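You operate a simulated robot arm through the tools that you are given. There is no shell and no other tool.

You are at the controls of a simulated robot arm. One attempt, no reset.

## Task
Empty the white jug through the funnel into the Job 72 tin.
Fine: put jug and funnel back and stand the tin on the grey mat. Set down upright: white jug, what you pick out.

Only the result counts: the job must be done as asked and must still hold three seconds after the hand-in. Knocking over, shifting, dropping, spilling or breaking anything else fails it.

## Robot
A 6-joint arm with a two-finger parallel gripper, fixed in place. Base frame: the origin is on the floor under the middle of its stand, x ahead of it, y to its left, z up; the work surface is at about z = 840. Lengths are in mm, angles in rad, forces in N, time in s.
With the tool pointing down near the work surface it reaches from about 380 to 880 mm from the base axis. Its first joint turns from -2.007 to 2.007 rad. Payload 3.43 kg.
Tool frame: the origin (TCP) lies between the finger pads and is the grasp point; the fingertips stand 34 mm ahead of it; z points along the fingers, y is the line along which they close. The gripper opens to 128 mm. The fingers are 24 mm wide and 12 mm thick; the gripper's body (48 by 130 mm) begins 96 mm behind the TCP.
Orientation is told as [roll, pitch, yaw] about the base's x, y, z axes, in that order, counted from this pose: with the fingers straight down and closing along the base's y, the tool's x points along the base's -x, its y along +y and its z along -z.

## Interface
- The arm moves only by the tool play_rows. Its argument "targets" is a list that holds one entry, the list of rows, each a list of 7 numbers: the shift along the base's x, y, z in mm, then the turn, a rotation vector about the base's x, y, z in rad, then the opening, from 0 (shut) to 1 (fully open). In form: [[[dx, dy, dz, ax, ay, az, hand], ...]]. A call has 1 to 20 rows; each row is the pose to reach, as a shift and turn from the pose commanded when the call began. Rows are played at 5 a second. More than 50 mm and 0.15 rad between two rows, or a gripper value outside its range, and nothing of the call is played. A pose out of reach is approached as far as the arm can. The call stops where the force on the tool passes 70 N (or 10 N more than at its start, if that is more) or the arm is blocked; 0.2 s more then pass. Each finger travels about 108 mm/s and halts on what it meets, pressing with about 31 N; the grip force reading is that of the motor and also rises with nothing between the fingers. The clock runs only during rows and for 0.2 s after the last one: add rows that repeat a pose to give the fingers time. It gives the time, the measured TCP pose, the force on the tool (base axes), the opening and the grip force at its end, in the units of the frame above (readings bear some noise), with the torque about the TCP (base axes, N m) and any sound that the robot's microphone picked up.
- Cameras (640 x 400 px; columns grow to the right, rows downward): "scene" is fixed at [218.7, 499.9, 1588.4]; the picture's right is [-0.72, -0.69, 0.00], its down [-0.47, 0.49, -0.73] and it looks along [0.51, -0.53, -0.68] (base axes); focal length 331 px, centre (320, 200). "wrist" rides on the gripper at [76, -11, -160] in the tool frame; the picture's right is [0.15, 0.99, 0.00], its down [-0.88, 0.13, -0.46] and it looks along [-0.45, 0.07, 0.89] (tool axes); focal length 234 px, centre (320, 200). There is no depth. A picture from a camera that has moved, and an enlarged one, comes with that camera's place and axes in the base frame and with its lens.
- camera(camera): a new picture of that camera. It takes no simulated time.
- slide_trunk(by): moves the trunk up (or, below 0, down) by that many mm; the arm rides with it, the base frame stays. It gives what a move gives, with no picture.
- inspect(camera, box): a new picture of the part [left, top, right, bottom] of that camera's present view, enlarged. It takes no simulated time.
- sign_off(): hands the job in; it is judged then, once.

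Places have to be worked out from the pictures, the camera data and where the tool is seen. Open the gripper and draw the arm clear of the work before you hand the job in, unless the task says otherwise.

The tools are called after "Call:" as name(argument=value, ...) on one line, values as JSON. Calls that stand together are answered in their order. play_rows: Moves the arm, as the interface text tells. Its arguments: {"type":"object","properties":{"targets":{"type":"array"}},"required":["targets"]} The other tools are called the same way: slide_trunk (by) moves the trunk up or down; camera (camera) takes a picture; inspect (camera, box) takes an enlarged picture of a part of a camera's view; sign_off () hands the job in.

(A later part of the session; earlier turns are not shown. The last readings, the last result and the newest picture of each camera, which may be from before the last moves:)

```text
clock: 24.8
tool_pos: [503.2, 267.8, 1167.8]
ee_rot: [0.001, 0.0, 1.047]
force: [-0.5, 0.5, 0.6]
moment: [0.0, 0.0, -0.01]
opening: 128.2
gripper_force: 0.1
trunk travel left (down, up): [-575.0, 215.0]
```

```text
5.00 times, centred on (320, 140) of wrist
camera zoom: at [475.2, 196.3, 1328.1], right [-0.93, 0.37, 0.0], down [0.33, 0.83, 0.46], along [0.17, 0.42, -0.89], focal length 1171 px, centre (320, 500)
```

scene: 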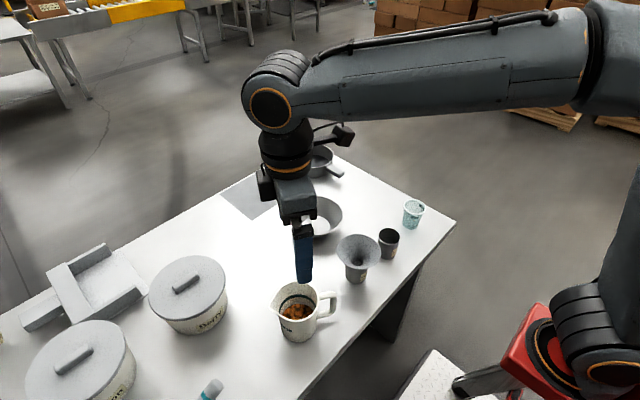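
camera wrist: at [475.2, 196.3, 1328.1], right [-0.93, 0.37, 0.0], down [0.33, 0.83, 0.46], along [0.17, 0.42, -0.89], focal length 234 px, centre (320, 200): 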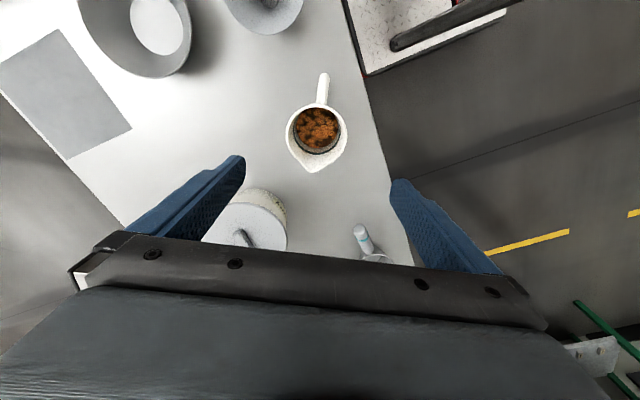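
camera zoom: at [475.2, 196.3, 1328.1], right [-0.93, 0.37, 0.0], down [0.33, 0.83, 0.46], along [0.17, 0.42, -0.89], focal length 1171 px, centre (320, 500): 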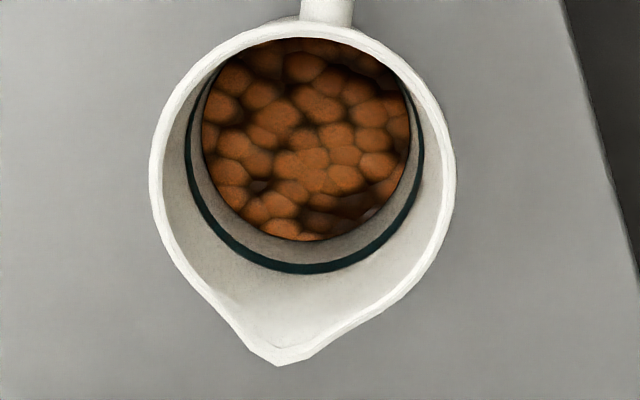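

The jug axis is at about (507, 267) with the spout–handle line at 60°. Before touching it, I rehearse the pouring orientation in free air above: tilting the hand back about the closing axis by ~1.58 rad over the funnel's plan position at a safe height.

Call:
play_rows(targets=[[[-0.7, -17, 3, -0.114, 0.0658, 0, 1], [-1.4, -34, 6, -0.228, 0.1317, 0, 1], [-2.1, -51, 9, -0.342, 0.1975, 0, 1], [-2.8, -68, 12, -0.456, 0.2633, 0, 1], [-3.5, -85, 15, -0.57, 0.3292, 0, 1], [-4.2, -102, 18, -0.684, 0.395, 0, 1], [-4.9, -119, 21, -0.798, 0.4608, 0, 1], [-5.6, -136, 24, -0.912, 0.5267, 0, 1], [-6.3, -153, 27, -1.026, 0.5925, 0, 1], [-7, -170, 30, -1.14, 0.6583, 0, 1], [-7.7, -188, 32, -1.254, 0.7242, 0, 1], [-8.4, -206, 32, -1.368, 0.79, 0, 1], [-8.4, -206, 32, -1.368, 0.79, 0, 1], [-8.4, -206, 32, -1.368, 0.79, 0, 1]]])

Call:
camera(camera="scene")

Call:
camera(camera="wrist")

```text
clock: 27.8
tool_pos: [452.0, -48.1, 1089.0]
ee_rot: [-0.012, 1.539, 1.072]
force: [0.3, -0.4, -0.4]
moment: [-0.02, -0.01, 0.0]
opening: 128.3
gripper_force: 0.0
out of reach, approached as far as the arm can: row 7, 8, 9, 10, 11, 12, 13, 14
trunk travel left (down, up): [-575.0, 215.0]
```

```text
taken
```

scene: 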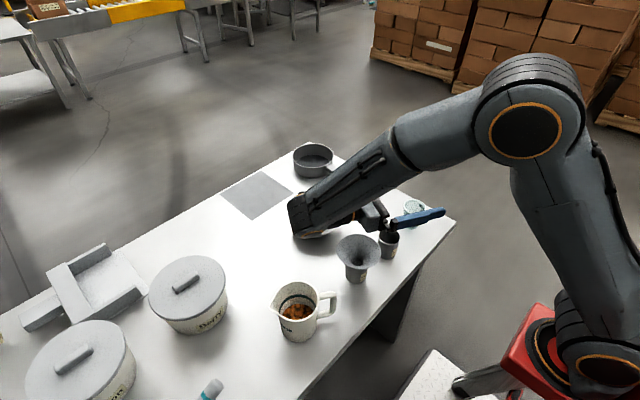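

```text
taken
camera wrist: at [535.8, 85.4, 1170.0], right [-0.88, 0.46, 0.15], down [0.11, 0.49, -0.86], along [-0.47, -0.74, -0.48], focal length 234 px, centre (320, 200)
```

wrist: 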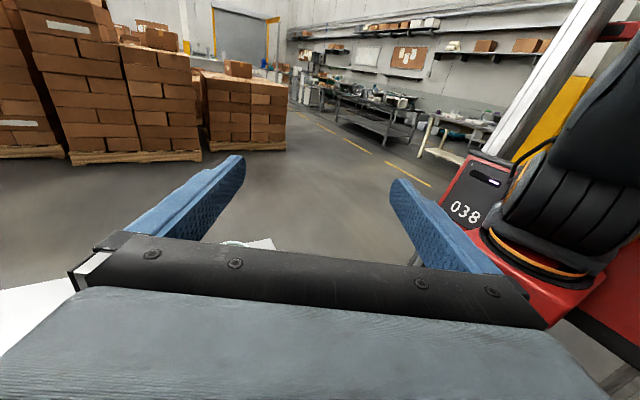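

The arm cannot fold the tool back toward itself that far here, and the rehearsal drifted off target without touching anything. I return to the neutral pose; pouring should instead end with the tool pointing outward.

Call:
play_rows(targets=[[[4.25, 26.3, 6.6, 0.1126, -0.0613, 0, 1], [8.5, 52.6, 13.2, 0.2252, -0.1226, 0, 1], [12.75, 78.9, 19.8, 0.3378, -0.1839, 0, 1], [17, 105.2, 26.4, 0.4504, -0.2452, 0, 1], [21.25, 131.5, 33, 0.563, -0.3065, 0, 1], [25.5, 157.8, 39.6, 0.6756, -0.3678, 0, 1], [29.75, 184.1, 46.2, 0.7882, -0.4291, 0, 1], [34, 210.4, 52.8, 0.9008, -0.4904, 0, 1], [38.25, 236.7, 59.4, 1.0134, -0.5517, 0, 1], [42.5, 263, 66, 1.126, -0.613, 0, 1], [46.75, 289.3, 72.6, 1.2386, -0.6743, 0, 1], [51, 315.6, 79, 1.3512, -0.7356, 0, 1], [51, 315.6, 79, 1.3512, -0.7356, 0, 1]]])

Call:
camera(camera="scene")

```text
clock: 30.6
tool_pos: [509.2, 265.6, 1159.1]
ee_rot: [-0.01, -0.001, 1.071]
force: [1.5, 0.5, 1.0]
moment: [-0.03, 0.01, 0.04]
opening: 127.8
gripper_force: 0.1
trunk travel left (down, up): [-575.0, 215.0]
```

```text
taken
```

scene: 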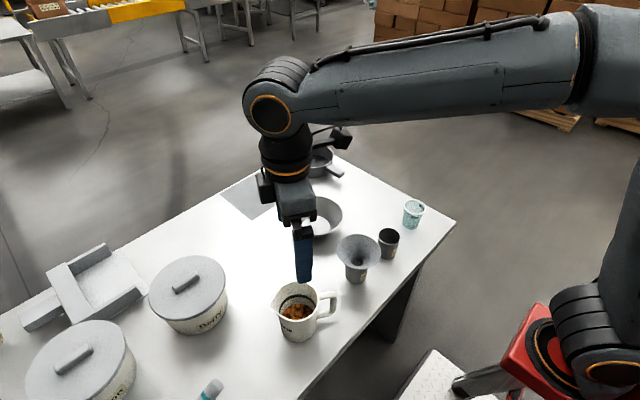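

Back to neutral safely. Now I rehearse the other option in free air: yaw on by +2.33 rad while moving outward to about (740, 190), so a later tilt would pour toward the robot with the tool pointing outward.

Call:
play_rows(targets=[[[14.5, -4.8, 2, 0, 0, 0.1454, 1], [29, -9.6, 4, 0, 0, 0.2908, 1], [43.5, -14.4, 6, 0, 0, 0.4362, 1], [58, -19.2, 8, 0, 0, 0.5816, 1], [72.5, -24, 10, 0, 0, 0.727, 1], [87, -28.8, 12, 0, 0, 0.8724, 1], [101.5, -33.6, 14, 0, 0, 1.0178, 1], [116, -38.4, 16, 0, 0, 1.1632, 1], [130.5, -43.2, 18, 0, 0, 1.3086, 1], [145, -48, 20, 0, 0, 1.454, 1], [159.5, -52.8, 20, 0, 0, 1.5994, 1], [174, -57.6, 20, 0, 0, 1.7448, 1], [188.5, -62.4, 20, 0, 0, 1.8902, 1], [203, -67.2, 20, 0, 0, 2.0356, 1], [217.5, -72, 20, 0, 0, 2.181, 1], [232, -76.8, 20, 0, 0, 2.327, 1], [232, -76.8, 20, 0, 0, 2.327, 1]]])

Call:
camera(camera="scene")

```text
clock: 34.2
tool_pos: [731.1, 196.4, 1178.6]
ee_rot: [-0.006, -0.001, -2.991]
force: [0.1, -0.9, -0.5]
moment: [0.01, 0.02, -0.01]
opening: 128.1
gripper_force: 0.0
out of reach, approached as far as the arm can: row 16, 17
trunk travel left (down, up): [-575.0, 215.0]
```

```text
taken
```

scene: 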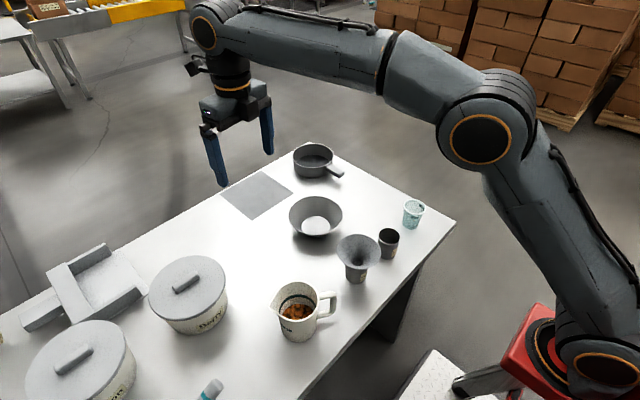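

The last joint stops at a yaw of about 3.29 rad, so a yaw of π works: pouring toward −x (toward the robot). I rehearse at a staging place S ≈ (655, 180): first the vertical-hand pose above it, no object there now.

Call:
play_rows(targets=[[[2, -3, -35, 0, 0, -0.05, 1], [4, -6, -70, 0, 0, -0.1, 1], [6, -9, -105, 0, 0, -0.15, 1], [8, -12, -140, 0, 0, -0.15, 1], [10, -14, -175, 0, 0, -0.15, 1], [11, -16.4, -211, 0, 0, -0.15, 1], [11, -16.4, -211, 0, 0, -0.15, 1]]])

Call:
play_rows(targets=[[[0.5, 0, 10.1, 0, -0.1309, 0, 1], [-0.3, 0, 20.2, 0, -0.2618, 0, 1], [-2.4, 0, 30.1, 0, -0.3927, 0, 1], [-5.8, 0, 39.7, 0, -0.5236, 0, 1], [-10.4, 0, 48.7, 0, -0.6545, 0, 1], [-16.2, 0, 57.1, 0, -0.7854, 0, 1], [-23, 0, 64.7, 0, -0.9163, 0, 1], [-30.7, 0, 71.3, 0, -1.0472, 0, 1], [-39.2, 0, 76.7, 0, -1.1781, 0, 1], [-48.4, 0, 81.1, 0, -1.309, 0, 1], [-58.1, 0, 84.2, 0, -1.4399, 0, 1], [-68.1, 0, 86.1, 0, -1.5708, 0, 1], [-78.2, 0, 86.6, 0, -1.7017, 0, 1], [-78.2, 0, 86.6, 0, -1.7017, 0, 1]]])

Call:
camera(camera="scene")

```text
clock: 35.8
tool_pos: [742.3, 181.2, 969.9]
ee_rot: [-0.008, -0.001, 3.143]
force: [0.7, -0.6, 0.4]
moment: [-0.03, -0.02, 0.03]
opening: 128.1
gripper_force: 0.1
trunk travel left (down, up): [-575.0, 215.0]
```

```text
clock: 38.8
tool_pos: [664.8, 178.5, 1057.4]
ee_rot: [3.139, 1.44, 0.004]
force: [0.1, -0.3, 0.7]
moment: [-0.06, -0.01, 0.05]
opening: 128.0
gripper_force: 0.0
trunk travel left (down, up): [-575.0, 215.0]
```

```text
taken
```

scene: 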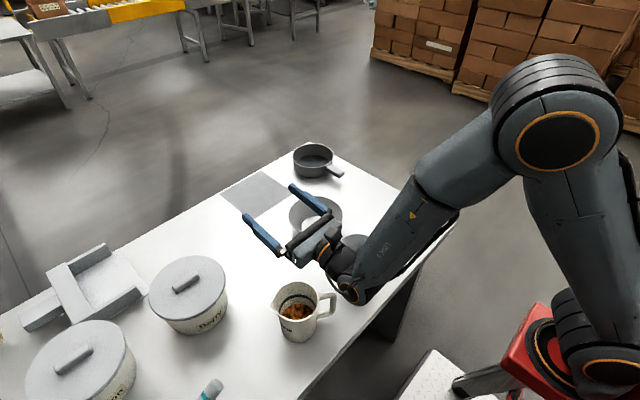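

The pouring sweep is fully reachable with the tool ending horizontal and pointing outward, wrist clear of everything. So I will stage the tin at S ≈ (655, 180) for pouring. First back to a vertical hand, raised.

Call:
play_rows(targets=[[[6.5, 0, 4, 0, 0.1418, 0, 1], [13, 0, 8, 0, 0.2836, 0, 1], [19.5, 0, 12, 0, 0.4254, 0, 1], [26, 0, 16, 0, 0.5672, 0, 1], [32.5, 0, 20, 0, 0.709, 0, 1], [39, 0, 24, 0, 0.8508, 0, 1], [45.5, 0, 28, 0, 0.9926, 0, 1], [52, 0, 32, 0, 1.1344, 0, 1], [58.5, 0, 36, 0, 1.2762, 0, 1], [65, 0, 40, 0, 1.418, 0, 1], [71.5, 0, 44, 0, 1.5598, 0, 1], [78, 0, 48, 0, 1.7017, 0, 1], [78, 0, 48, 0, 1.7017, 0, 1]]])

Call:
camera(camera="scene")

```text
clock: 41.6
tool_pos: [743.2, 179.8, 1103.9]
ee_rot: [-0.01, -0.004, 3.142]
force: [-0.3, 0.4, -0.1]
moment: [-0.01, -0.04, 0.0]
opening: 128.0
gripper_force: 0.1
trunk travel left (down, up): [-575.0, 215.0]
```

```text
taken
```

scene: 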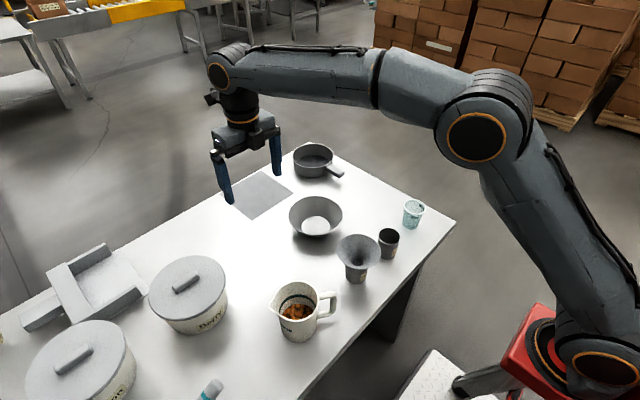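

I now yaw back to zero while moving over the tin/funnel to fetch the funnel again.

Call:
play_rows(targets=[[[-12.2, -5.5, 0, 0, 0, -0.148, 1], [-24.4, -11, 0, 0, 0, -0.296, 1], [-36.6, -16.5, 0, 0, 0, -0.444, 1], [-48.8, -22, 0, 0, 0, -0.592, 1], [-61, -27.5, 0, 0, 0, -0.74, 1], [-73.2, -33, 0, 0, 0, -0.888, 1], [-85.4, -38.5, 0, 0, 0, -1.036, 1], [-97.6, -44, 0, 0, 0, -1.184, 1], [-109.8, -49.5, 0, 0, 0, -1.332, 1], [-122, -55, 0, 0, 0, -1.48, 1], [-134.2, -60.5, 0, 0, 0, -1.628, 1], [-146.4, -66, 0, 0, 0, -1.776, 1], [-158.6, -71.5, 0, 0, 0, -1.924, 1], [-170.8, -77, 0, 0, 0, -2.072, 1], [-183, -82.5, 0, 0, 0, -2.22, 1], [-195.2, -88, 0, 0, 0, -2.368, 1], [-207.4, -93.5, 0, 0, 0, -2.516, 1], [-219.6, -99, 0, 0, 0, -2.664, 1], [-231.8, -104.5, 0, 0, 0, -2.812, 1], [-244, -111, 0, 0, 0, -2.96, 1]]])

Call:
play_rows(targets=[[[0, 0, 0, 0, 0, -0.09, 1], [0, 0, 0, 0, 0, -0.182, 1], [0, 0, 0, 0, 0, -0.182, 1], [0, 0, 0, 0, 0, -0.182, 1]]])

Call:
camera(camera="wrist")

Call:
inspect(camera="wrist", box=[256, 90, 384, 170])

```text
clock: 45.8
tool_pos: [496.7, 68.5, 1104.9]
ee_rot: [-0.006, -0.002, 0.178]
force: [0.3, 0.5, -0.3]
moment: [-0.01, 0.03, -0.02]
opening: 128.1
gripper_force: 0.0
trunk travel left (down, up): [-575.0, 215.0]
```

```text
clock: 46.8
tool_pos: [499.4, 68.3, 1104.3]
ee_rot: [-0.008, -0.002, 0.0]
force: [-0.1, -0.2, -0.3]
moment: [0.01, 0.02, 0.02]
opening: 128.0
gripper_force: 0.1
trunk travel left (down, up): [-575.0, 215.0]
```

```text
taken
camera wrist: at [422.4, 56.7, 1263.8], right [-0.14, 0.99, -0.01], down [0.88, 0.13, 0.46], along [0.45, 0.06, -0.89], focal length 234 px, centre (320, 200)
```

wrist: 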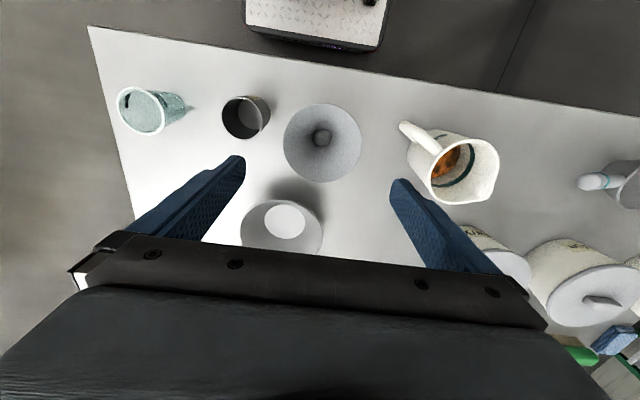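

```text
5.00 times, centred on (320, 130) of wrist
camera zoom: at [422.4, 56.7, 1263.8], right [-0.14, 0.99, -0.01], down [0.88, 0.13, 0.46], along [0.45, 0.06, -0.89], focal length 1171 px, centre (320, 550)
```

zoom: 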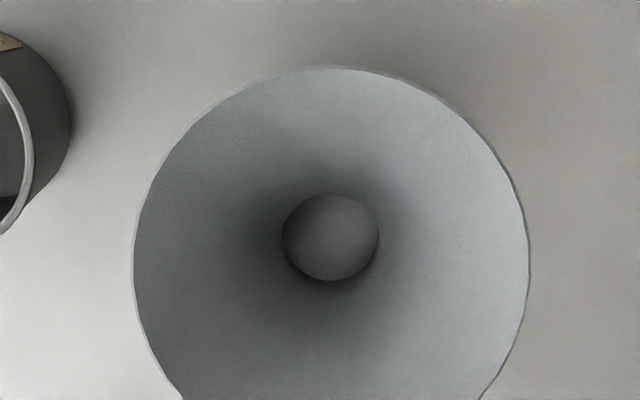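

The funnel is still centred at about (498, 68.6). I remove the small roll error, go down around its rim and grip it.

Call:
play_rows(targets=[[[-0.5, 0.5, -40, 0.008, 0.002, 0, 1], [-0.5, 1, -80, 0.008, 0.002, 0, 1], [-0.5, 1, -115, 0.008, 0.002, 0, 1], [-0.5, 1, -145, 0.008, 0.002, 0, 1], [-0.5, 1, -160, 0.008, 0.002, 0, 1], [-0.5, 1, -167, 0.008, 0.002, 0, 1], [-0.5, 1, -167, 0.008, 0.002, 0, 1], [-0.5, 1, -167, 0.008, 0.002, 0, 1]]])

Call:
camera(camera="wrist")

Call:
inspect(camera="scene", box=[330, 230, 410, 300])

```text
clock: 48.6
tool_pos: [496.6, 68.0, 938.9]
ee_rot: [-0.001, 0.0, -0.002]
force: [0.9, 0.7, -0.3]
moment: [0.03, -0.02, 0.01]
opening: 128.0
gripper_force: 0.1
trunk travel left (down, up): [-575.0, 215.0]
```

```text
taken
camera wrist: at [421.1, 56.2, 1097.3], right [-0.15, 0.99, 0.0], down [0.88, 0.13, 0.46], along [0.45, 0.07, -0.89], focal length 234 px, centre (320, 200)
```

wrist: 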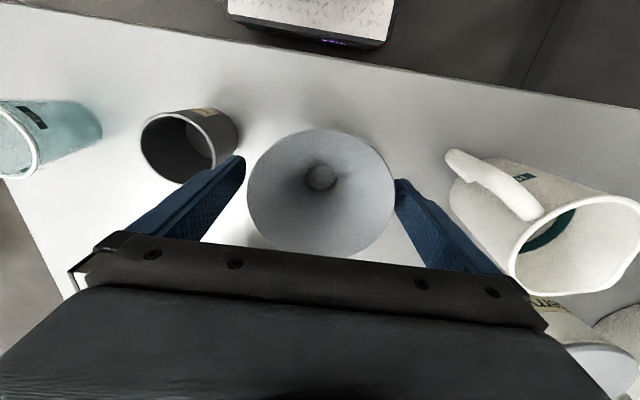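

```text
5.71 times, centred on (370, 265) of scene
camera zoom: at [218.7, 499.9, 1588.4], right [-0.72, -0.69, 0.0], down [-0.47, 0.49, -0.73], along [0.51, -0.53, -0.68], focal length 1890 px, centre (34, -171)
```

zoom: 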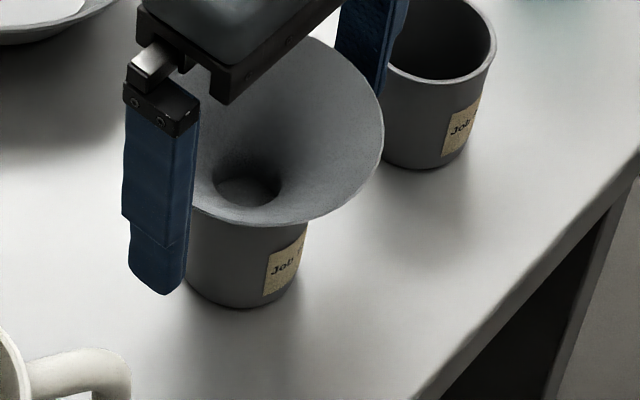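

The fingers straddle the rim. I raise 5 mm for a better grip height and close.

Call:
play_rows(targets=[[[0, 0, 5, 0, 0, 0, 1], [0, 0, 5, 0, 0, 0, 0.9], [0, 0, 5, 0, 0, 0, 0.86], [0, 0, 5, 0, 0, 0, 0.82], [0, 0, 5, 0, 0, 0, 0.7], [0, 0, 5, 0, 0, 0, 0.6], [0, 0, 5, 0, 0, 0, 0.6]]])

Call:
play_rows(targets=[[[0, 0, 5, 0, 0, 0, 0.6], [0, 0, 10, 0, 0, 0, 0.6], [0, 0, 20, 0, 0, 0, 0.6], [0, 0, 40, 0, 0, 0, 0.6], [0, 0, 70, 0, 0, 0, 0.6], [0, 0, 100, 0, 0, 0, 0.6], [0, 0, 100, 0, 0, 0, 0.6], [0, 0, 100, 0, 0, 0, 0.6]]])

Call:
camera(camera="wrist")

Call:
inspect(camera="scene", box=[310, 180, 430, 300])

```text
clock: 50.2
tool_pos: [497.4, 67.7, 942.4]
ee_rot: [0.0, 0.0, -0.003]
force: [0.1, -0.1, -0.6]
moment: [0.02, 0.02, 0.01]
opening: 108.3
gripper_force: 31.3
trunk travel left (down, up): [-575.0, 215.0]
```

```text
clock: 52.0
tool_pos: [496.6, 68.6, 1043.5]
ee_rot: [0.0, 0.001, -0.002]
force: [-0.5, 0.3, -0.1]
moment: [-0.03, -0.01, -0.01]
opening: 108.7
gripper_force: 31.5
trunk travel left (down, up): [-575.0, 215.0]
```

```text
taken
camera wrist: at [421.4, 56.5, 1202.5], right [-0.15, 0.99, 0.0], down [0.88, 0.13, 0.46], along [0.45, 0.07, -0.89], focal length 234 px, centre (320, 200)
```

wrist: 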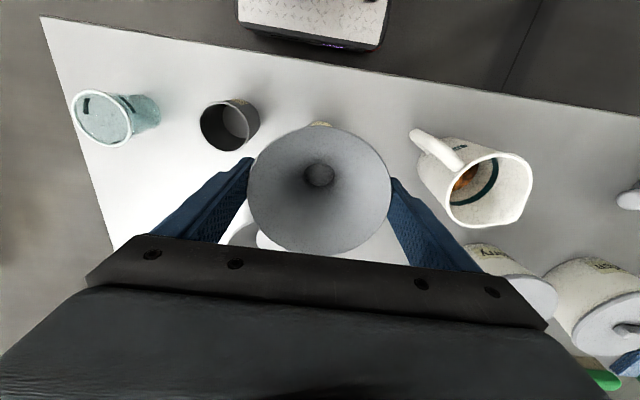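

```text
3.33 times, centred on (370, 240) of scene
camera zoom: at [218.7, 499.9, 1588.4], right [-0.72, -0.69, 0.0], down [-0.47, 0.49, -0.73], along [0.51, -0.53, -0.68], focal length 1103 px, centre (153, 67)
```

zoom: 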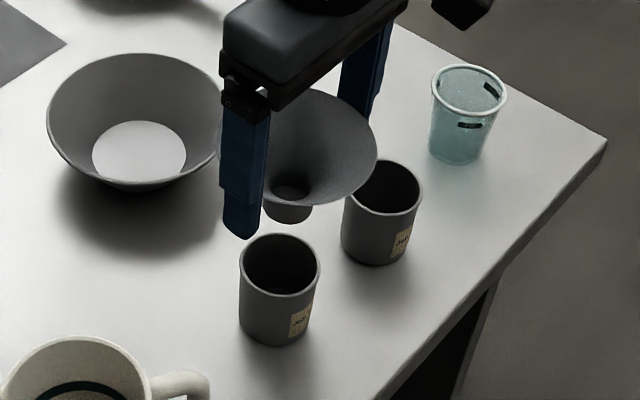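

The funnel is lifted cleanly and the tin stayed put at about (498, 68). I carry the funnel back to its home at (754.5, 209).

Call:
play_rows(targets=[[[32, 17.5, 0, 0, 0, 0, 0.6], [64, 35, 0, 0, 0, 0, 0.6], [97, 53, 0, 0, 0, 0, 0.6], [130, 71, 0, 0, 0, 0, 0.6], [162, 88, 0, 0, 0, 0, 0.6], [194, 106, 0, 0, 0, 0, 0.6], [226, 124, 0, 0, 0, 0, 0.6], [257.5, 140.5, 0, 0, 0, 0, 0.6], [257.5, 140.5, -30, 0, 0, 0, 0.6], [257.5, 140.5, -65, 0, 0, 0, 0.6], [257.5, 140.5, -100, 0, 0, 0, 0.6], [257.5, 140.5, -120, 0, 0, 0, 0.6], [257.5, 140.5, -132, 0, 0, 0, 0.6], [257.5, 140.5, -132, 0, 0, 0, 0.6], [257.5, 140.5, -132, 0, 0, 0, 0.6]]])

Call:
inspect(camera="scene", box=[200, 190, 300, 270])

```text
clock: 55.2
tool_pos: [755.8, 210.3, 908.6]
ee_rot: [0.001, -0.002, -0.001]
force: [-0.2, 0.2, -0.5]
moment: [0.01, -0.02, 0.02]
opening: 108.6
gripper_force: 31.3
trunk travel left (down, up): [-575.0, 215.0]
```

```text
5.00 times, centred on (250, 230) of scene
camera zoom: at [218.7, 499.9, 1588.4], right [-0.72, -0.69, 0.0], down [-0.47, 0.49, -0.73], along [0.51, -0.53, -0.68], focal length 1654 px, centre (670, 50)
```

zoom: 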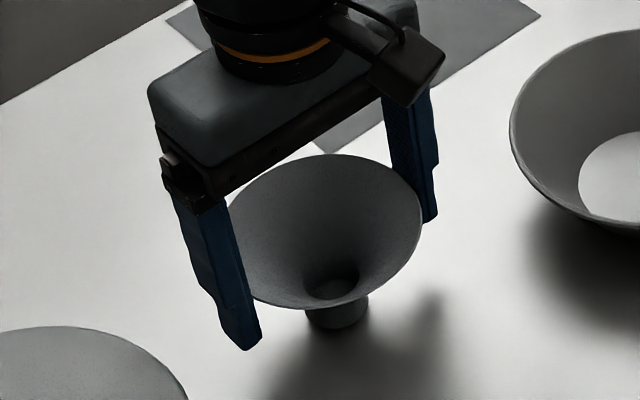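

The stem is just above the table. I lower in small steps to find contact.

Call:
play_rows(targets=[[[0, 0, -2, 0, 0, 0, 0.6], [0, 0, -4, 0, 0, 0, 0.6], [0, 0, -4, 0, 0, 0, 0.6]]])

Call:
play_rows(targets=[[[0, 0, -1.5, 0, 0, 0, 0.6], [0, 0, -2.5, 0, 0, 0, 0.6], [0, 0, -2.5, 0, 0, 0, 0.6]]])

```text
clock: 56.0
tool_pos: [755.6, 209.9, 906.1]
ee_rot: [0.001, 0.0, -0.002]
force: [-0.8, 0.3, -0.7]
moment: [-0.06, -0.01, -0.02]
opening: 108.7
gripper_force: 30.6
trunk travel left (down, up): [-575.0, 215.0]
```

```text
clock: 56.8
tool_pos: [755.9, 210.9, 903.4]
ee_rot: [0.0, -0.002, -0.002]
force: [0.4, 0.4, -1.4]
moment: [0.02, -0.03, -0.03]
opening: 108.5
gripper_force: 31.1
trunk travel left (down, up): [-575.0, 215.0]
```

No contact yet; I keep stepping down.

Call:
play_rows(targets=[[[0, 0, -1.5, 0, 0, 0, 0.6], [0, 0, -2.5, 0, 0, 0, 0.6], [0, 0, -2.5, 0, 0, 0, 0.6]]])

Call:
play_rows(targets=[[[0, 0, -1.5, 0, 0, 0, 0.6], [0, 0, -2, 0, 0, 0, 0.6], [0, 0, -2, 0, 0, 0, 0.6]]])

```text
clock: 57.6
tool_pos: [756.7, 209.1, 903.0]
ee_rot: [0.002, -0.001, 0.0]
force: [2.1, 1.5, 11.6]
moment: [0.13, -0.13, -0.02]
opening: 108.6
gripper_force: 30.4
trunk travel left (down, up): [-575.0, 215.0]
```

```text
clock: 58.4
tool_pos: [755.1, 209.5, 902.5]
ee_rot: [0.001, -0.003, -0.003]
force: [2.0, 1.7, 30.1]
moment: [0.06, -0.19, 0.09]
opening: 108.4
gripper_force: 30.7
trunk travel left (down, up): [-575.0, 215.0]
```

Contact (30 N). I ease up 2 mm and open gently to full, then rise.

Call:
play_rows(targets=[[[0, 0, 2, 0, 0, 0, 0.6], [0, 0, 2, 0, 0, 0, 0.82], [0, 0, 2, 0, 0, 0, 0.86], [0, 0, 2, 0, 0, 0, 0.88], [0, 0, 2, 0, 0, 0, 0.91], [0, 0, 2, 0, 0, 0, 0.95], [0, 0, 2, 0, 0, 0, 1], [0, 0, 2, 0, 0, 0, 1], [0, 0, 20, 0, 0, 0, 1], [0, 0, 50, 0, 0, 0, 1], [0, 0, 90, 0, 0, 0, 1], [0, 0, 130, 0, 0, 0, 1], [0, 0, 170, 0, 0, 0, 1], [0, 0, 170, 0, 0, 0, 1]]])

Call:
camera(camera="wrist")

Call:
inspect(camera="wrist", box=[256, 100, 384, 180])

Call:
camera(camera="scene")

```text
clock: 61.4
tool_pos: [751.0, 209.1, 1069.4]
ee_rot: [0.001, 0.0, -0.004]
force: [-0.1, 0.0, 0.9]
moment: [-0.01, -0.01, 0.05]
opening: 128.0
gripper_force: 0.1
trunk travel left (down, up): [-575.0, 215.0]
```

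```text
taken
camera wrist: at [675.4, 198.2, 1228.9], right [-0.15, 0.99, 0.0], down [0.88, 0.13, 0.46], along [0.45, 0.07, -0.89], focal length 234 px, centre (320, 200)
```

wrist: 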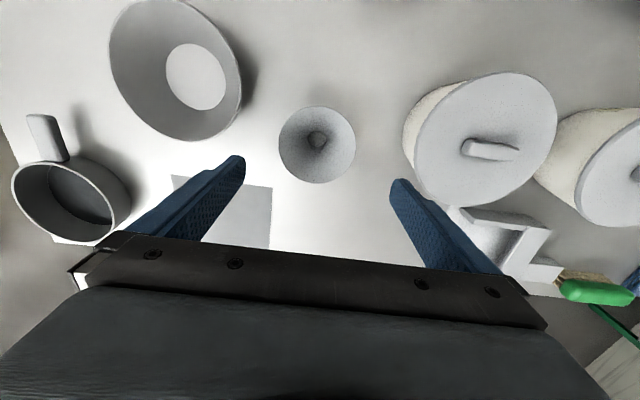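

```text
5.00 times, centred on (320, 140) of wrist
camera zoom: at [675.4, 198.2, 1228.9], right [-0.15, 0.99, 0.0], down [0.88, 0.13, 0.46], along [0.45, 0.07, -0.89], focal length 1171 px, centre (320, 500)
```

zoom: 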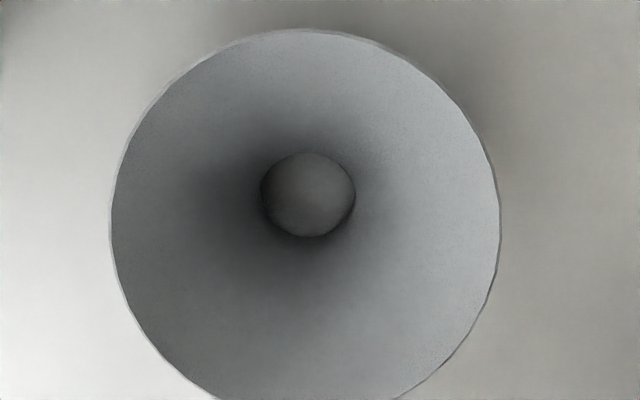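

```text
taken
```

scene: 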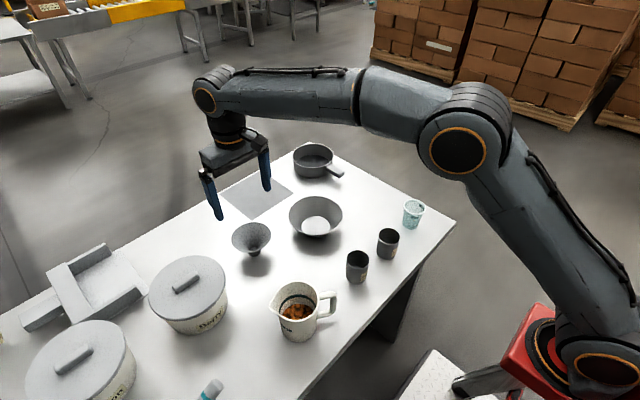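

The funnel stands at home again, all else unchanged. Now I go above the Job 72 tin with fingers partly closed and measure it.

Call:
play_rows(targets=[[[-32, -17.5, 0, 0, 0, 0, 1], [-64, -35, 0, 0, 0, 0, 1], [-97, -53, 0, 0, 0, 0, 1], [-130, -71, 0, 0, 0, 0, 0.9], [-162, -88, 0, 0, 0, 0, 0.8], [-194, -106, 0, 0, 0, 0, 0.7], [-226, -124, 0, 0, 0, 0, 0.7], [-257, -141, 0, 0, 0, 0, 0.7], [-257, -141, 0, 0, 0, 0, 0.7], [-257, -141, 0, 0, 0, 0, 0.7]]])

Call:
camera(camera="wrist")

Call:
inspect(camera="wrist", box=[256, 80, 384, 160])

```text
clock: 63.6
tool_pos: [500.9, 69.0, 1069.1]
ee_rot: [0.001, -0.001, -0.002]
force: [0.0, -0.3, -0.2]
moment: [-0.02, 0.0, 0.0]
opening: 89.8
gripper_force: 0.0
trunk travel left (down, up): [-575.0, 215.0]
```

```text
taken
camera wrist: at [425.2, 58.1, 1228.2], right [-0.15, 0.99, 0.0], down [0.88, 0.13, 0.46], along [0.45, 0.07, -0.89], focal length 234 px, centre (320, 200)
```

wrist: 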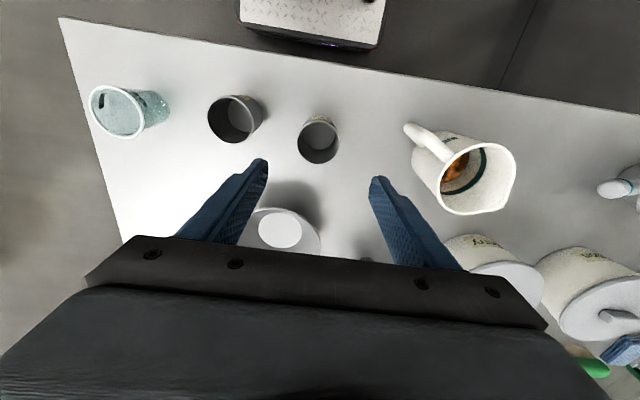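

```text
5.00 times, centred on (320, 120) of wrist
camera zoom: at [425.2, 58.1, 1228.2], right [-0.15, 0.99, 0.0], down [0.88, 0.13, 0.46], along [0.45, 0.07, -0.89], focal length 1171 px, centre (320, 600)
```

zoom: 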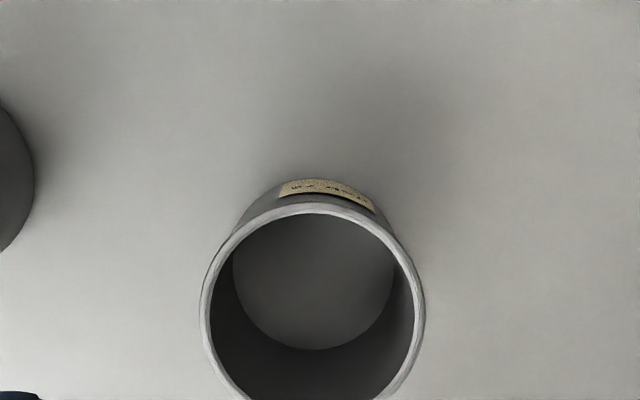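

The tin is at about (500, 67.5), radius 30. I lower around it and grip it at mid height.

Call:
play_rows(targets=[[[-1, -1.5, -40, 0, 0, 0, 0.7], [-1, -1.5, -80, 0, 0, 0, 0.7], [-1, -1.5, -120, 0, 0, 0, 0.7], [-1, -1.5, -155, 0, 0, 0, 0.7], [-1, -1.5, -180, 0, 0, 0, 0.7], [-1, -1.5, -187, 0, 0, 0, 0.7], [-1, -1.5, -187, 0, 0, 0, 0.7], [-1, -1.5, -187, 0, 0, 0, 0.55], [-1, -1.5, -187, 0, 0, 0, 0.45], [-1, -1.5, -187, 0, 0, 0, 0.35], [-1, -1.5, -187, 0, 0, 0, 0.3], [-1, -1.5, -187, 0, 0, 0, 0.3]]])

Call:
camera(camera="wrist")

Call:
inspect(camera="scene", box=[310, 200, 430, 300])

```text
clock: 66.2
tool_pos: [498.0, 65.4, 883.8]
ee_rot: [-0.001, 0.001, -0.001]
force: [0.6, 0.7, -0.3]
moment: [0.0, -0.04, -0.03]
opening: 58.6
gripper_force: 31.2
trunk travel left (down, up): [-575.0, 215.0]
```

```text
taken
camera wrist: at [422.3, 54.0, 1043.2], right [-0.15, 0.99, 0.0], down [0.88, 0.13, 0.46], along [0.45, 0.07, -0.89], focal length 234 px, centre (320, 200)
```

wrist: 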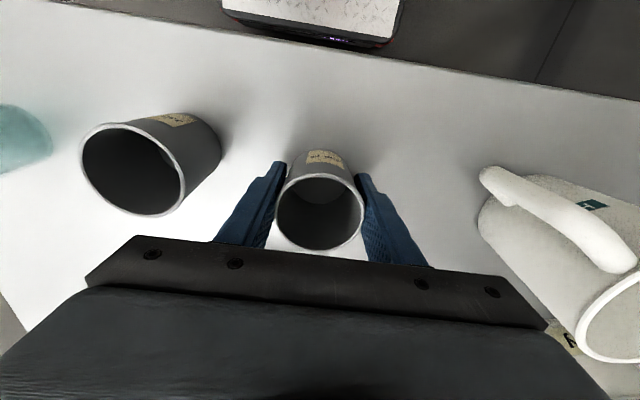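

```text
4.00 times, centred on (370, 250) of scene
camera zoom: at [218.7, 499.9, 1588.4], right [-0.72, -0.69, 0.0], down [-0.47, 0.49, -0.73], along [0.51, -0.53, -0.68], focal length 1323 px, centre (120, 0)
```

zoom: 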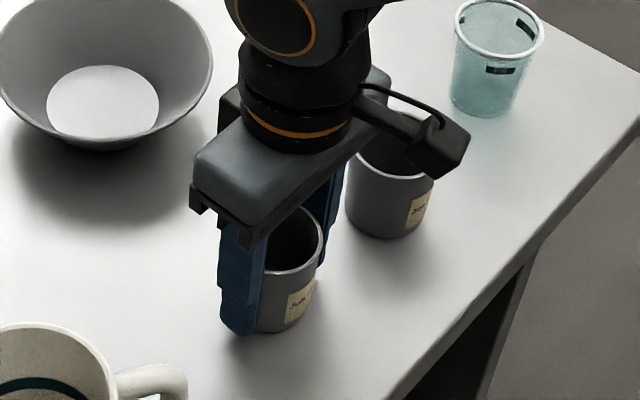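

Gripped (58.6 mm). I lift 60 mm and carry the tin to S ≈ (655, 180), lowering to just above the table.

Call:
play_rows(targets=[[[0, 0, 10, 0, 0, 0, 0.3], [0, 0, 35, 0, 0, 0, 0.3], [0, 0, 60, 0, 0, 0, 0.3], [31, 23, 60, 0, 0, 0, 0.3], [62, 46, 60, 0, 0, 0, 0.3], [93, 69, 60, 0, 0, 0, 0.3], [124, 92, 60, 0, 0, 0, 0.3], [156.5, 114, 60, 0, 0, 0, 0.3], [156.5, 114, 60, 0, 0, 0, 0.3], [156.5, 114, 35, 0, 0, 0, 0.3], [156.5, 114, 15, 0, 0, 0, 0.3], [156.5, 114, 6, 0, 0, 0, 0.3], [156.5, 114, 3, 0, 0, 0, 0.3], [156.5, 114, 3, 0, 0, 0, 0.3], [156.5, 114, 3, 0, 0, 0, 0.3]]])

Call:
camera(camera="scene")

Call:
inspect(camera="scene", box=[230, 190, 350, 290])

```text
clock: 69.4
tool_pos: [654.7, 180.9, 886.3]
ee_rot: [0.001, 0.0, -0.001]
force: [0.3, -0.4, -0.7]
moment: [-0.01, -0.01, -0.02]
opening: 58.6
gripper_force: 31.4
trunk travel left (down, up): [-575.0, 215.0]
```

```text
taken
```

scene: 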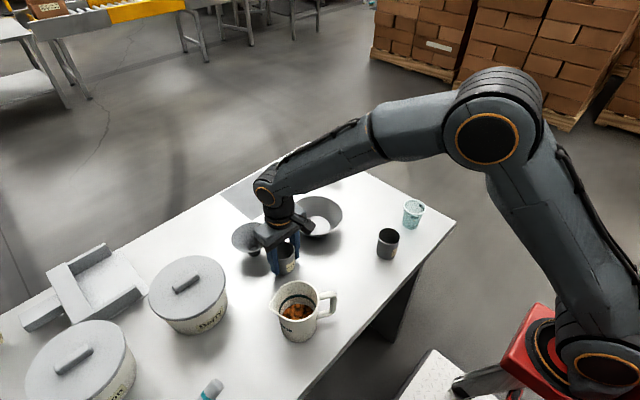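

```text
4.00 times, centred on (290, 240) of scene
camera zoom: at [218.7, 499.9, 1588.4], right [-0.72, -0.69, 0.0], down [-0.47, 0.49, -0.73], along [0.51, -0.53, -0.68], focal length 1323 px, centre (440, 40)
```

zoom: 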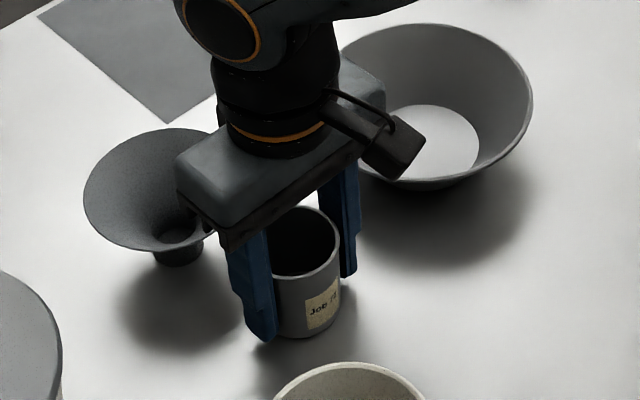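

The tin hangs 3 mm above the table at S, clear of the bowl and funnel. I set it down and release.

Call:
play_rows(targets=[[[0, 0, -1.5, 0, 0, 0, 0.3], [0, 0, -3, 0, 0, 0, 0.3], [0, 0, -3, 0, 0, 0, 0.3]]])

Call:
play_rows(targets=[[[0, 0, 0, 0, 0, 0, 0.46], [0, 0, 0, 0, 0, 0, 0.5], [0, 0, 0, 0, 0, 0, 0.6], [0, 0, 0, 0, 0, 0, 0.68], [0, 0, 0, 0, 0, 0, 0.68], [0, 0, 20, 0, 0, 0, 0.68], [0, 0, 60, 0, 0, 0, 0.68], [0, 0, 100, 0, 0, 0, 0.68], [0, 0, 140, 0, 0, 0, 0.68], [0, 0, 180, 0, 0, 0, 0.68], [0, 0, 180, 0, 0, 0, 0.68], [0, 0, 180, 0, 0, 0, 0.68]]])

Call:
camera(camera="wrist")

Call:
inspect(camera="wrist", box=[256, 80, 384, 160])

Call:
inspect(camera="scene", box=[230, 190, 350, 290])

```text
clock: 70.2
tool_pos: [654.0, 180.7, 883.0]
ee_rot: [0.004, -0.002, -0.002]
force: [-1.1, 0.6, 13.8]
moment: [-0.01, 0.07, 0.0]
opening: 58.9
gripper_force: 31.3
trunk travel left (down, up): [-575.0, 215.0]
```

```text
clock: 72.8
tool_pos: [654.3, 179.0, 1061.0]
ee_rot: [0.0, 0.0, -0.001]
force: [0.8, -0.2, -0.9]
moment: [-0.01, 0.03, -0.01]
opening: 87.1
gripper_force: 0.0
trunk travel left (down, up): [-575.0, 215.0]
```

```text
taken
camera wrist: at [578.9, 166.9, 1220.6], right [-0.15, 0.99, 0.0], down [0.88, 0.13, 0.46], along [0.45, 0.07, -0.89], focal length 234 px, centre (320, 200)
```

wrist: 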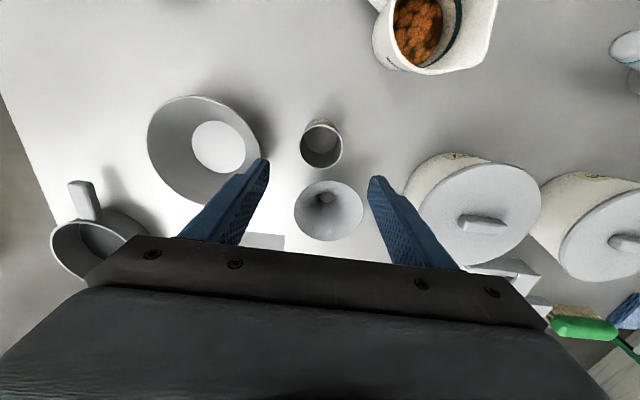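

```text
5.00 times, centred on (320, 120) of wrist
camera zoom: at [578.9, 166.9, 1220.6], right [-0.15, 0.99, 0.0], down [0.88, 0.13, 0.46], along [0.45, 0.07, -0.89], focal length 1171 px, centre (320, 600)
```

zoom: 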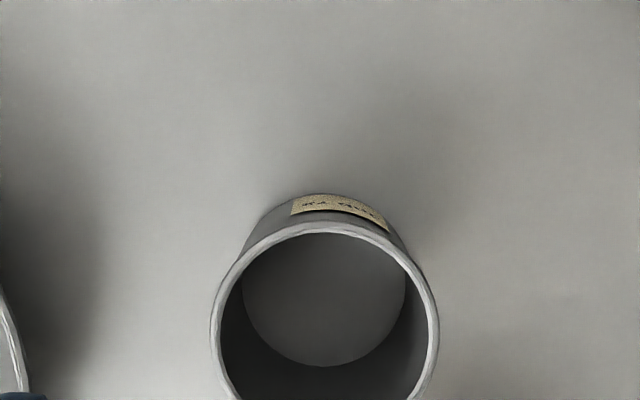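

```text
4.00 times, centred on (290, 240) of scene
camera zoom: at [218.7, 499.9, 1588.4], right [-0.72, -0.69, 0.0], down [-0.47, 0.49, -0.73], along [0.51, -0.53, -0.68], focal length 1323 px, centre (440, 40)
```

zoom: 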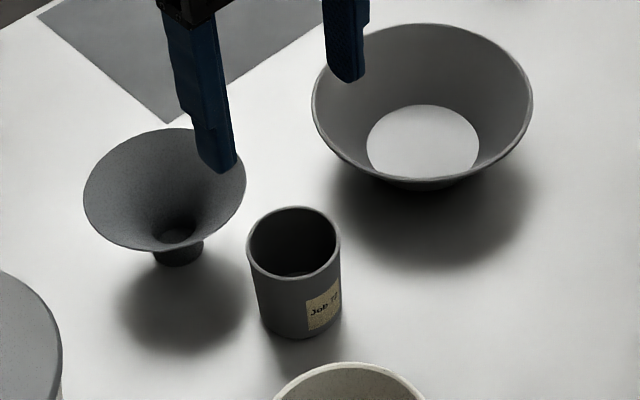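

The tin stands upright at S ≈ (656, 180). Now I fetch the funnel again from home with the hand fully open.

Call:
play_rows(targets=[[[25, 7, 0, 0, 0, 0, 0.8], [50, 14, 0, 0, 0, 0, 0.9], [75, 21, 0, 0, 0, 0, 1], [100, 28, 0, 0, 0, 0, 1], [100, 28, 0, 0, 0, 0, 1], [100, 28, 0, 0, 0, 0, 1]]])

Call:
inspect(camera="wrist", box=[256, 100, 384, 190])

```text
clock: 74.2
tool_pos: [755.1, 208.2, 1061.4]
ee_rot: [-0.001, -0.001, -0.001]
force: [0.1, 0.9, -0.6]
moment: [0.01, 0.01, -0.03]
opening: 128.3
gripper_force: 0.0
trunk travel left (down, up): [-575.0, 215.0]
```

```text
4.44 times, centred on (320, 145) of wrist
camera zoom: at [679.5, 195.4, 1221.4], right [-0.15, 0.99, 0.0], down [0.88, 0.13, 0.46], along [0.45, 0.07, -0.89], focal length 1041 px, centre (320, 444)
```

zoom: 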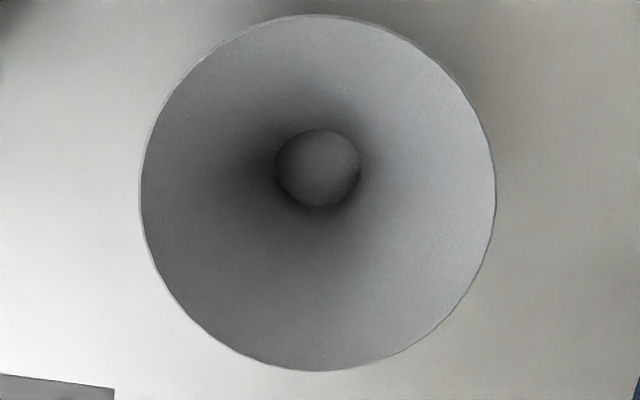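

The funnel is centred under the hand. I descend, grip its rim, and lift.

Call:
play_rows(targets=[[[-1, 0, -40, 0, 0, 0, 1], [-1, 0, -80, 0, 0, 0, 1], [-1, 0, -115, 0, 0, 0, 1], [-1, 0, -145, 0, 0, 0, 1], [-1, 0, -160, 0, 0, 0, 1], [-1, 0, -160, 0, 0, 0, 1], [-1, 0, -160, 0, 0, 0, 0.9], [-1, 0, -160, 0, 0, 0, 0.86], [-1, 0, -160, 0, 0, 0, 0.8], [-1, 0, -160, 0, 0, 0, 0.7], [-1, 0, -160, 0, 0, 0, 0.6], [-1, 0, -160, 0, 0, 0, 0.6]]])

Call:
play_rows(targets=[[[0, 0, 8, 0, 0, 0, 0.6], [0, 0, 25, 0, 0, 0, 0.6], [0, 0, 55, 0, 0, 0, 0.6], [0, 0, 85, 0, 0, 0, 0.6], [0, 0, 115, 0, 0, 0, 0.6], [0, 0, 115, 0, 0, 0, 0.6], [0, 0, 115, 0, 0, 0, 0.6]]])

Call:
camera(camera="wrist")

Call:
inspect(camera="scene", box=[190, 130, 350, 290])

```text
clock: 76.8
tool_pos: [752.9, 208.3, 902.9]
ee_rot: [-0.001, 0.001, -0.002]
force: [0.8, -0.6, 0.5]
moment: [0.01, 0.01, 0.0]
opening: 108.3
gripper_force: 31.2
trunk travel left (down, up): [-575.0, 215.0]
```

```text
clock: 78.4
tool_pos: [752.2, 211.0, 1019.1]
ee_rot: [-0.001, 0.001, -0.002]
force: [-0.8, 0.1, -0.9]
moment: [-0.03, 0.0, 0.03]
opening: 108.6
gripper_force: 31.6
trunk travel left (down, up): [-575.0, 215.0]
```

```text
taken
camera wrist: at [677.6, 198.8, 1179.0], right [-0.15, 0.99, 0.0], down [0.88, 0.13, 0.46], along [0.45, 0.07, -0.89], focal length 234 px, centre (320, 200)
```

wrist: 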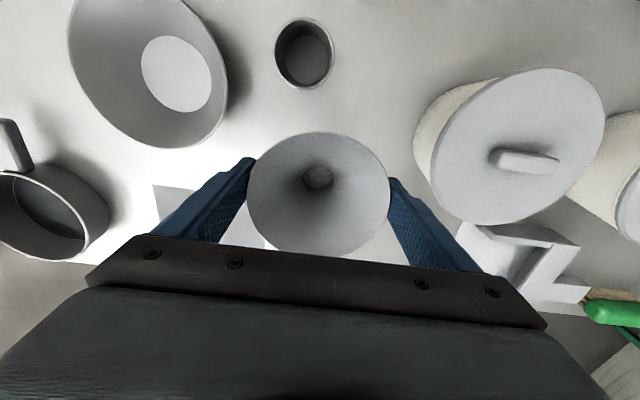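

```text
2.50 times, centred on (270, 210) of scene
camera zoom: at [218.7, 499.9, 1588.4], right [-0.72, -0.69, 0.0], down [-0.47, 0.49, -0.73], along [0.51, -0.53, -0.68], focal length 827 px, centre (445, 175)
```

zoom: 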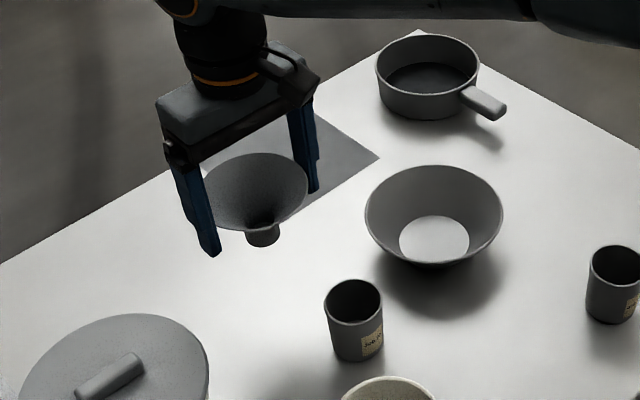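

The funnel is held well and the tin is measured at (656.5, 180). I move over the tin and lower to just above the expected seating height.

Call:
play_rows(targets=[[[-24, -7.5, 0, 0, 0, 0, 0.6], [-48, -15, 0, 0, 0, 0, 0.6], [-72, -22.5, 0, 0, 0, 0, 0.6], [-97, -29.8, 0, 0, 0, 0, 0.6], [-97, -29.8, 0, 0, 0, 0, 0.6], [-97, -29.8, 0, 0, 0, 0, 0.6]]])

Call:
inspect(camera="wrist", box=[270, 90, 374, 155])

Call:
inspect(camera="scene", box=[240, 170, 340, 290])

```text
clock: 79.8
tool_pos: [655.7, 180.6, 1018.8]
ee_rot: [0.001, 0.001, -0.001]
force: [-0.6, 0.4, -0.1]
moment: [-0.02, 0.02, 0.03]
opening: 108.8
gripper_force: 30.8
trunk travel left (down, up): [-575.0, 215.0]
```

```text
6.15 times, centred on (322, 122) of wrist
camera zoom: at [579.5, 168.2, 1177.3], right [-0.15, 0.99, 0.0], down [0.88, 0.13, 0.46], along [0.45, 0.07, -0.89], focal length 1441 px, centre (308, 677)
```

zoom: 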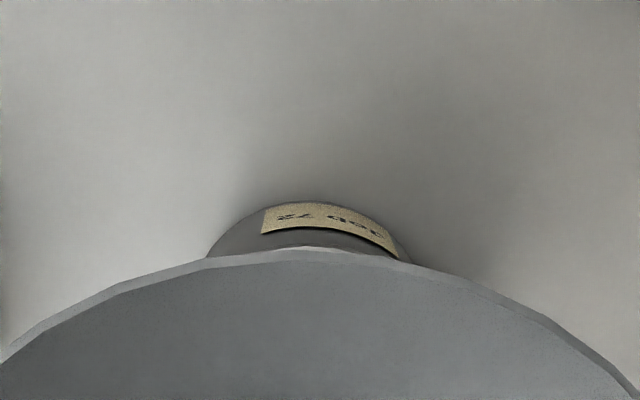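

```text
3.33 times, centred on (290, 230) of scene
camera zoom: at [218.7, 499.9, 1588.4], right [-0.72, -0.69, 0.0], down [-0.47, 0.49, -0.73], along [0.51, -0.53, -0.68], focal length 1103 px, centre (420, 100)
```

zoom: 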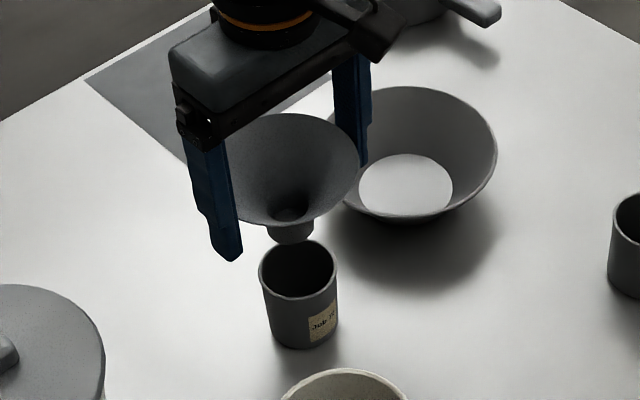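

Alignment looks good within a few mm, with the tin perhaps 2–3 mm further out. I shift +2.5 mm in x and lower toward seating, watching force and moment.

Call:
play_rows(targets=[[[2.5, 0.5, -20, 0, 0, 0, 0.6], [2.5, 0.5, -40, 0, 0, 0, 0.6], [2.5, 0.5, -55, 0, 0, 0, 0.6], [2.5, 0.5, -65, 0, 0, 0, 0.6], [2.5, 0.5, -65, 0, 0, 0, 0.6], [2.5, 0.5, -65, 0, 0, 0, 0.6]]])

Call:
play_rows(targets=[[[0, 0, -2, 0, 0, 0, 0.6], [0, 0, -4, 0, 0, 0, 0.6], [0, 0, -4, 0, 0, 0, 0.6]]])

Call:
inspect(camera="scene", box=[260, 210, 320, 280])

```text
clock: 81.2
tool_pos: [659.4, 181.6, 951.2]
ee_rot: [-0.001, 0.0, -0.002]
force: [0.9, 0.5, -0.1]
moment: [-0.02, -0.04, -0.04]
opening: 108.7
gripper_force: 31.3
trunk travel left (down, up): [-575.0, 215.0]
```

```text
clock: 82.0
tool_pos: [658.1, 180.2, 948.3]
ee_rot: [-0.001, 0.0, -0.003]
force: [-0.6, 0.2, -0.8]
moment: [0.04, -0.04, -0.02]
opening: 108.6
gripper_force: 30.8
trunk travel left (down, up): [-575.0, 215.0]
```

```text
5.71 times, centred on (290, 245) of scene
camera zoom: at [218.7, 499.9, 1588.4], right [-0.72, -0.69, 0.0], down [-0.47, 0.49, -0.73], along [0.51, -0.53, -0.68], focal length 1890 px, centre (491, -57)
```

zoom: 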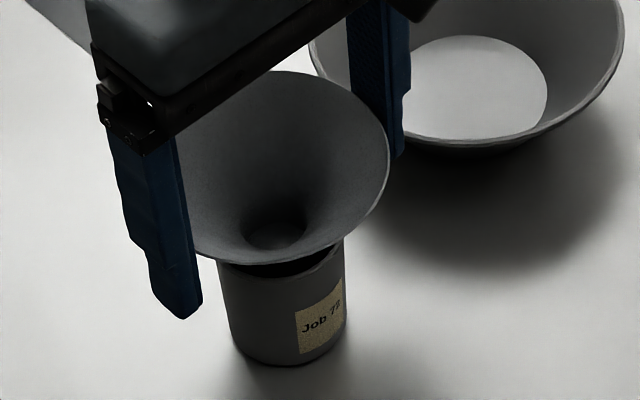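

No contact yet. I continue in small steps and watch the forces.

Call:
play_rows(targets=[[[0, 0, -1.5, 0, 0, 0, 0.6], [0, 0, -3, 0, 0, 0, 0.6], [0, 0, -3, 0, 0, 0, 0.6]]])

Call:
play_rows(targets=[[[0, 0, -1.5, 0, 0, 0, 0.6], [0, 0, -2.5, 0, 0, 0, 0.6], [0, 0, -2.5, 0, 0, 0, 0.6]]])

```text
clock: 82.8
tool_pos: [657.0, 178.6, 946.1]
ee_rot: [0.002, -0.004, -0.001]
force: [1.6, -0.1, 16.1]
moment: [0.15, -0.52, -0.01]
opening: 108.6
gripper_force: 30.6
trunk travel left (down, up): [-575.0, 215.0]
```

```text
clock: 83.6
tool_pos: [657.7, 178.5, 943.2]
ee_rot: [0.001, -0.003, -0.001]
force: [0.0, 0.7, 32.2]
moment: [-0.02, -0.61, 0.08]
opening: 108.7
gripper_force: 30.5
trunk travel left (down, up): [-575.0, 215.0]
```

Contact is on the outer (+x) side (moment −0.5 with 16 N), so the tin is slightly toward −x. I lift 7 mm, shift −2.5 mm in x, and try again.

Call:
play_rows(targets=[[[0, 0, 3, 0, 0, 0, 0.6], [0, 0, 7, 0, 0, 0, 0.6], [-2.5, 0, 7, 0, 0, 0, 0.6], [-2.5, 0, 7, 0, 0, 0, 0.6], [-2.5, 0, 4, 0, 0, 0, 0.6], [-2.5, 0, 2.5, 0, 0, 0, 0.6], [-2.5, 0, 2.5, 0, 0, 0, 0.6]]])

Call:
play_rows(targets=[[[0, 0, -1, 0, 0, 0, 0.6], [0, 0, -1.5, 0, 0, 0, 0.6], [0, 0, -1.5, 0, 0, 0, 0.6]]])

```text
clock: 85.2
tool_pos: [656.9, 180.9, 943.8]
ee_rot: [0.0, -0.001, -0.001]
force: [0.0, -0.5, -1.1]
moment: [-0.04, -0.01, 0.02]
opening: 108.5
gripper_force: 30.9
trunk travel left (down, up): [-575.0, 215.0]
```

```text
clock: 86.0
tool_pos: [657.4, 179.1, 944.6]
ee_rot: [0.0, -0.001, -0.001]
force: [-0.9, -0.6, 0.4]
moment: [-0.01, 0.01, -0.03]
opening: 108.1
gripper_force: 30.9
trunk travel left (down, up): [-575.0, 215.0]
```

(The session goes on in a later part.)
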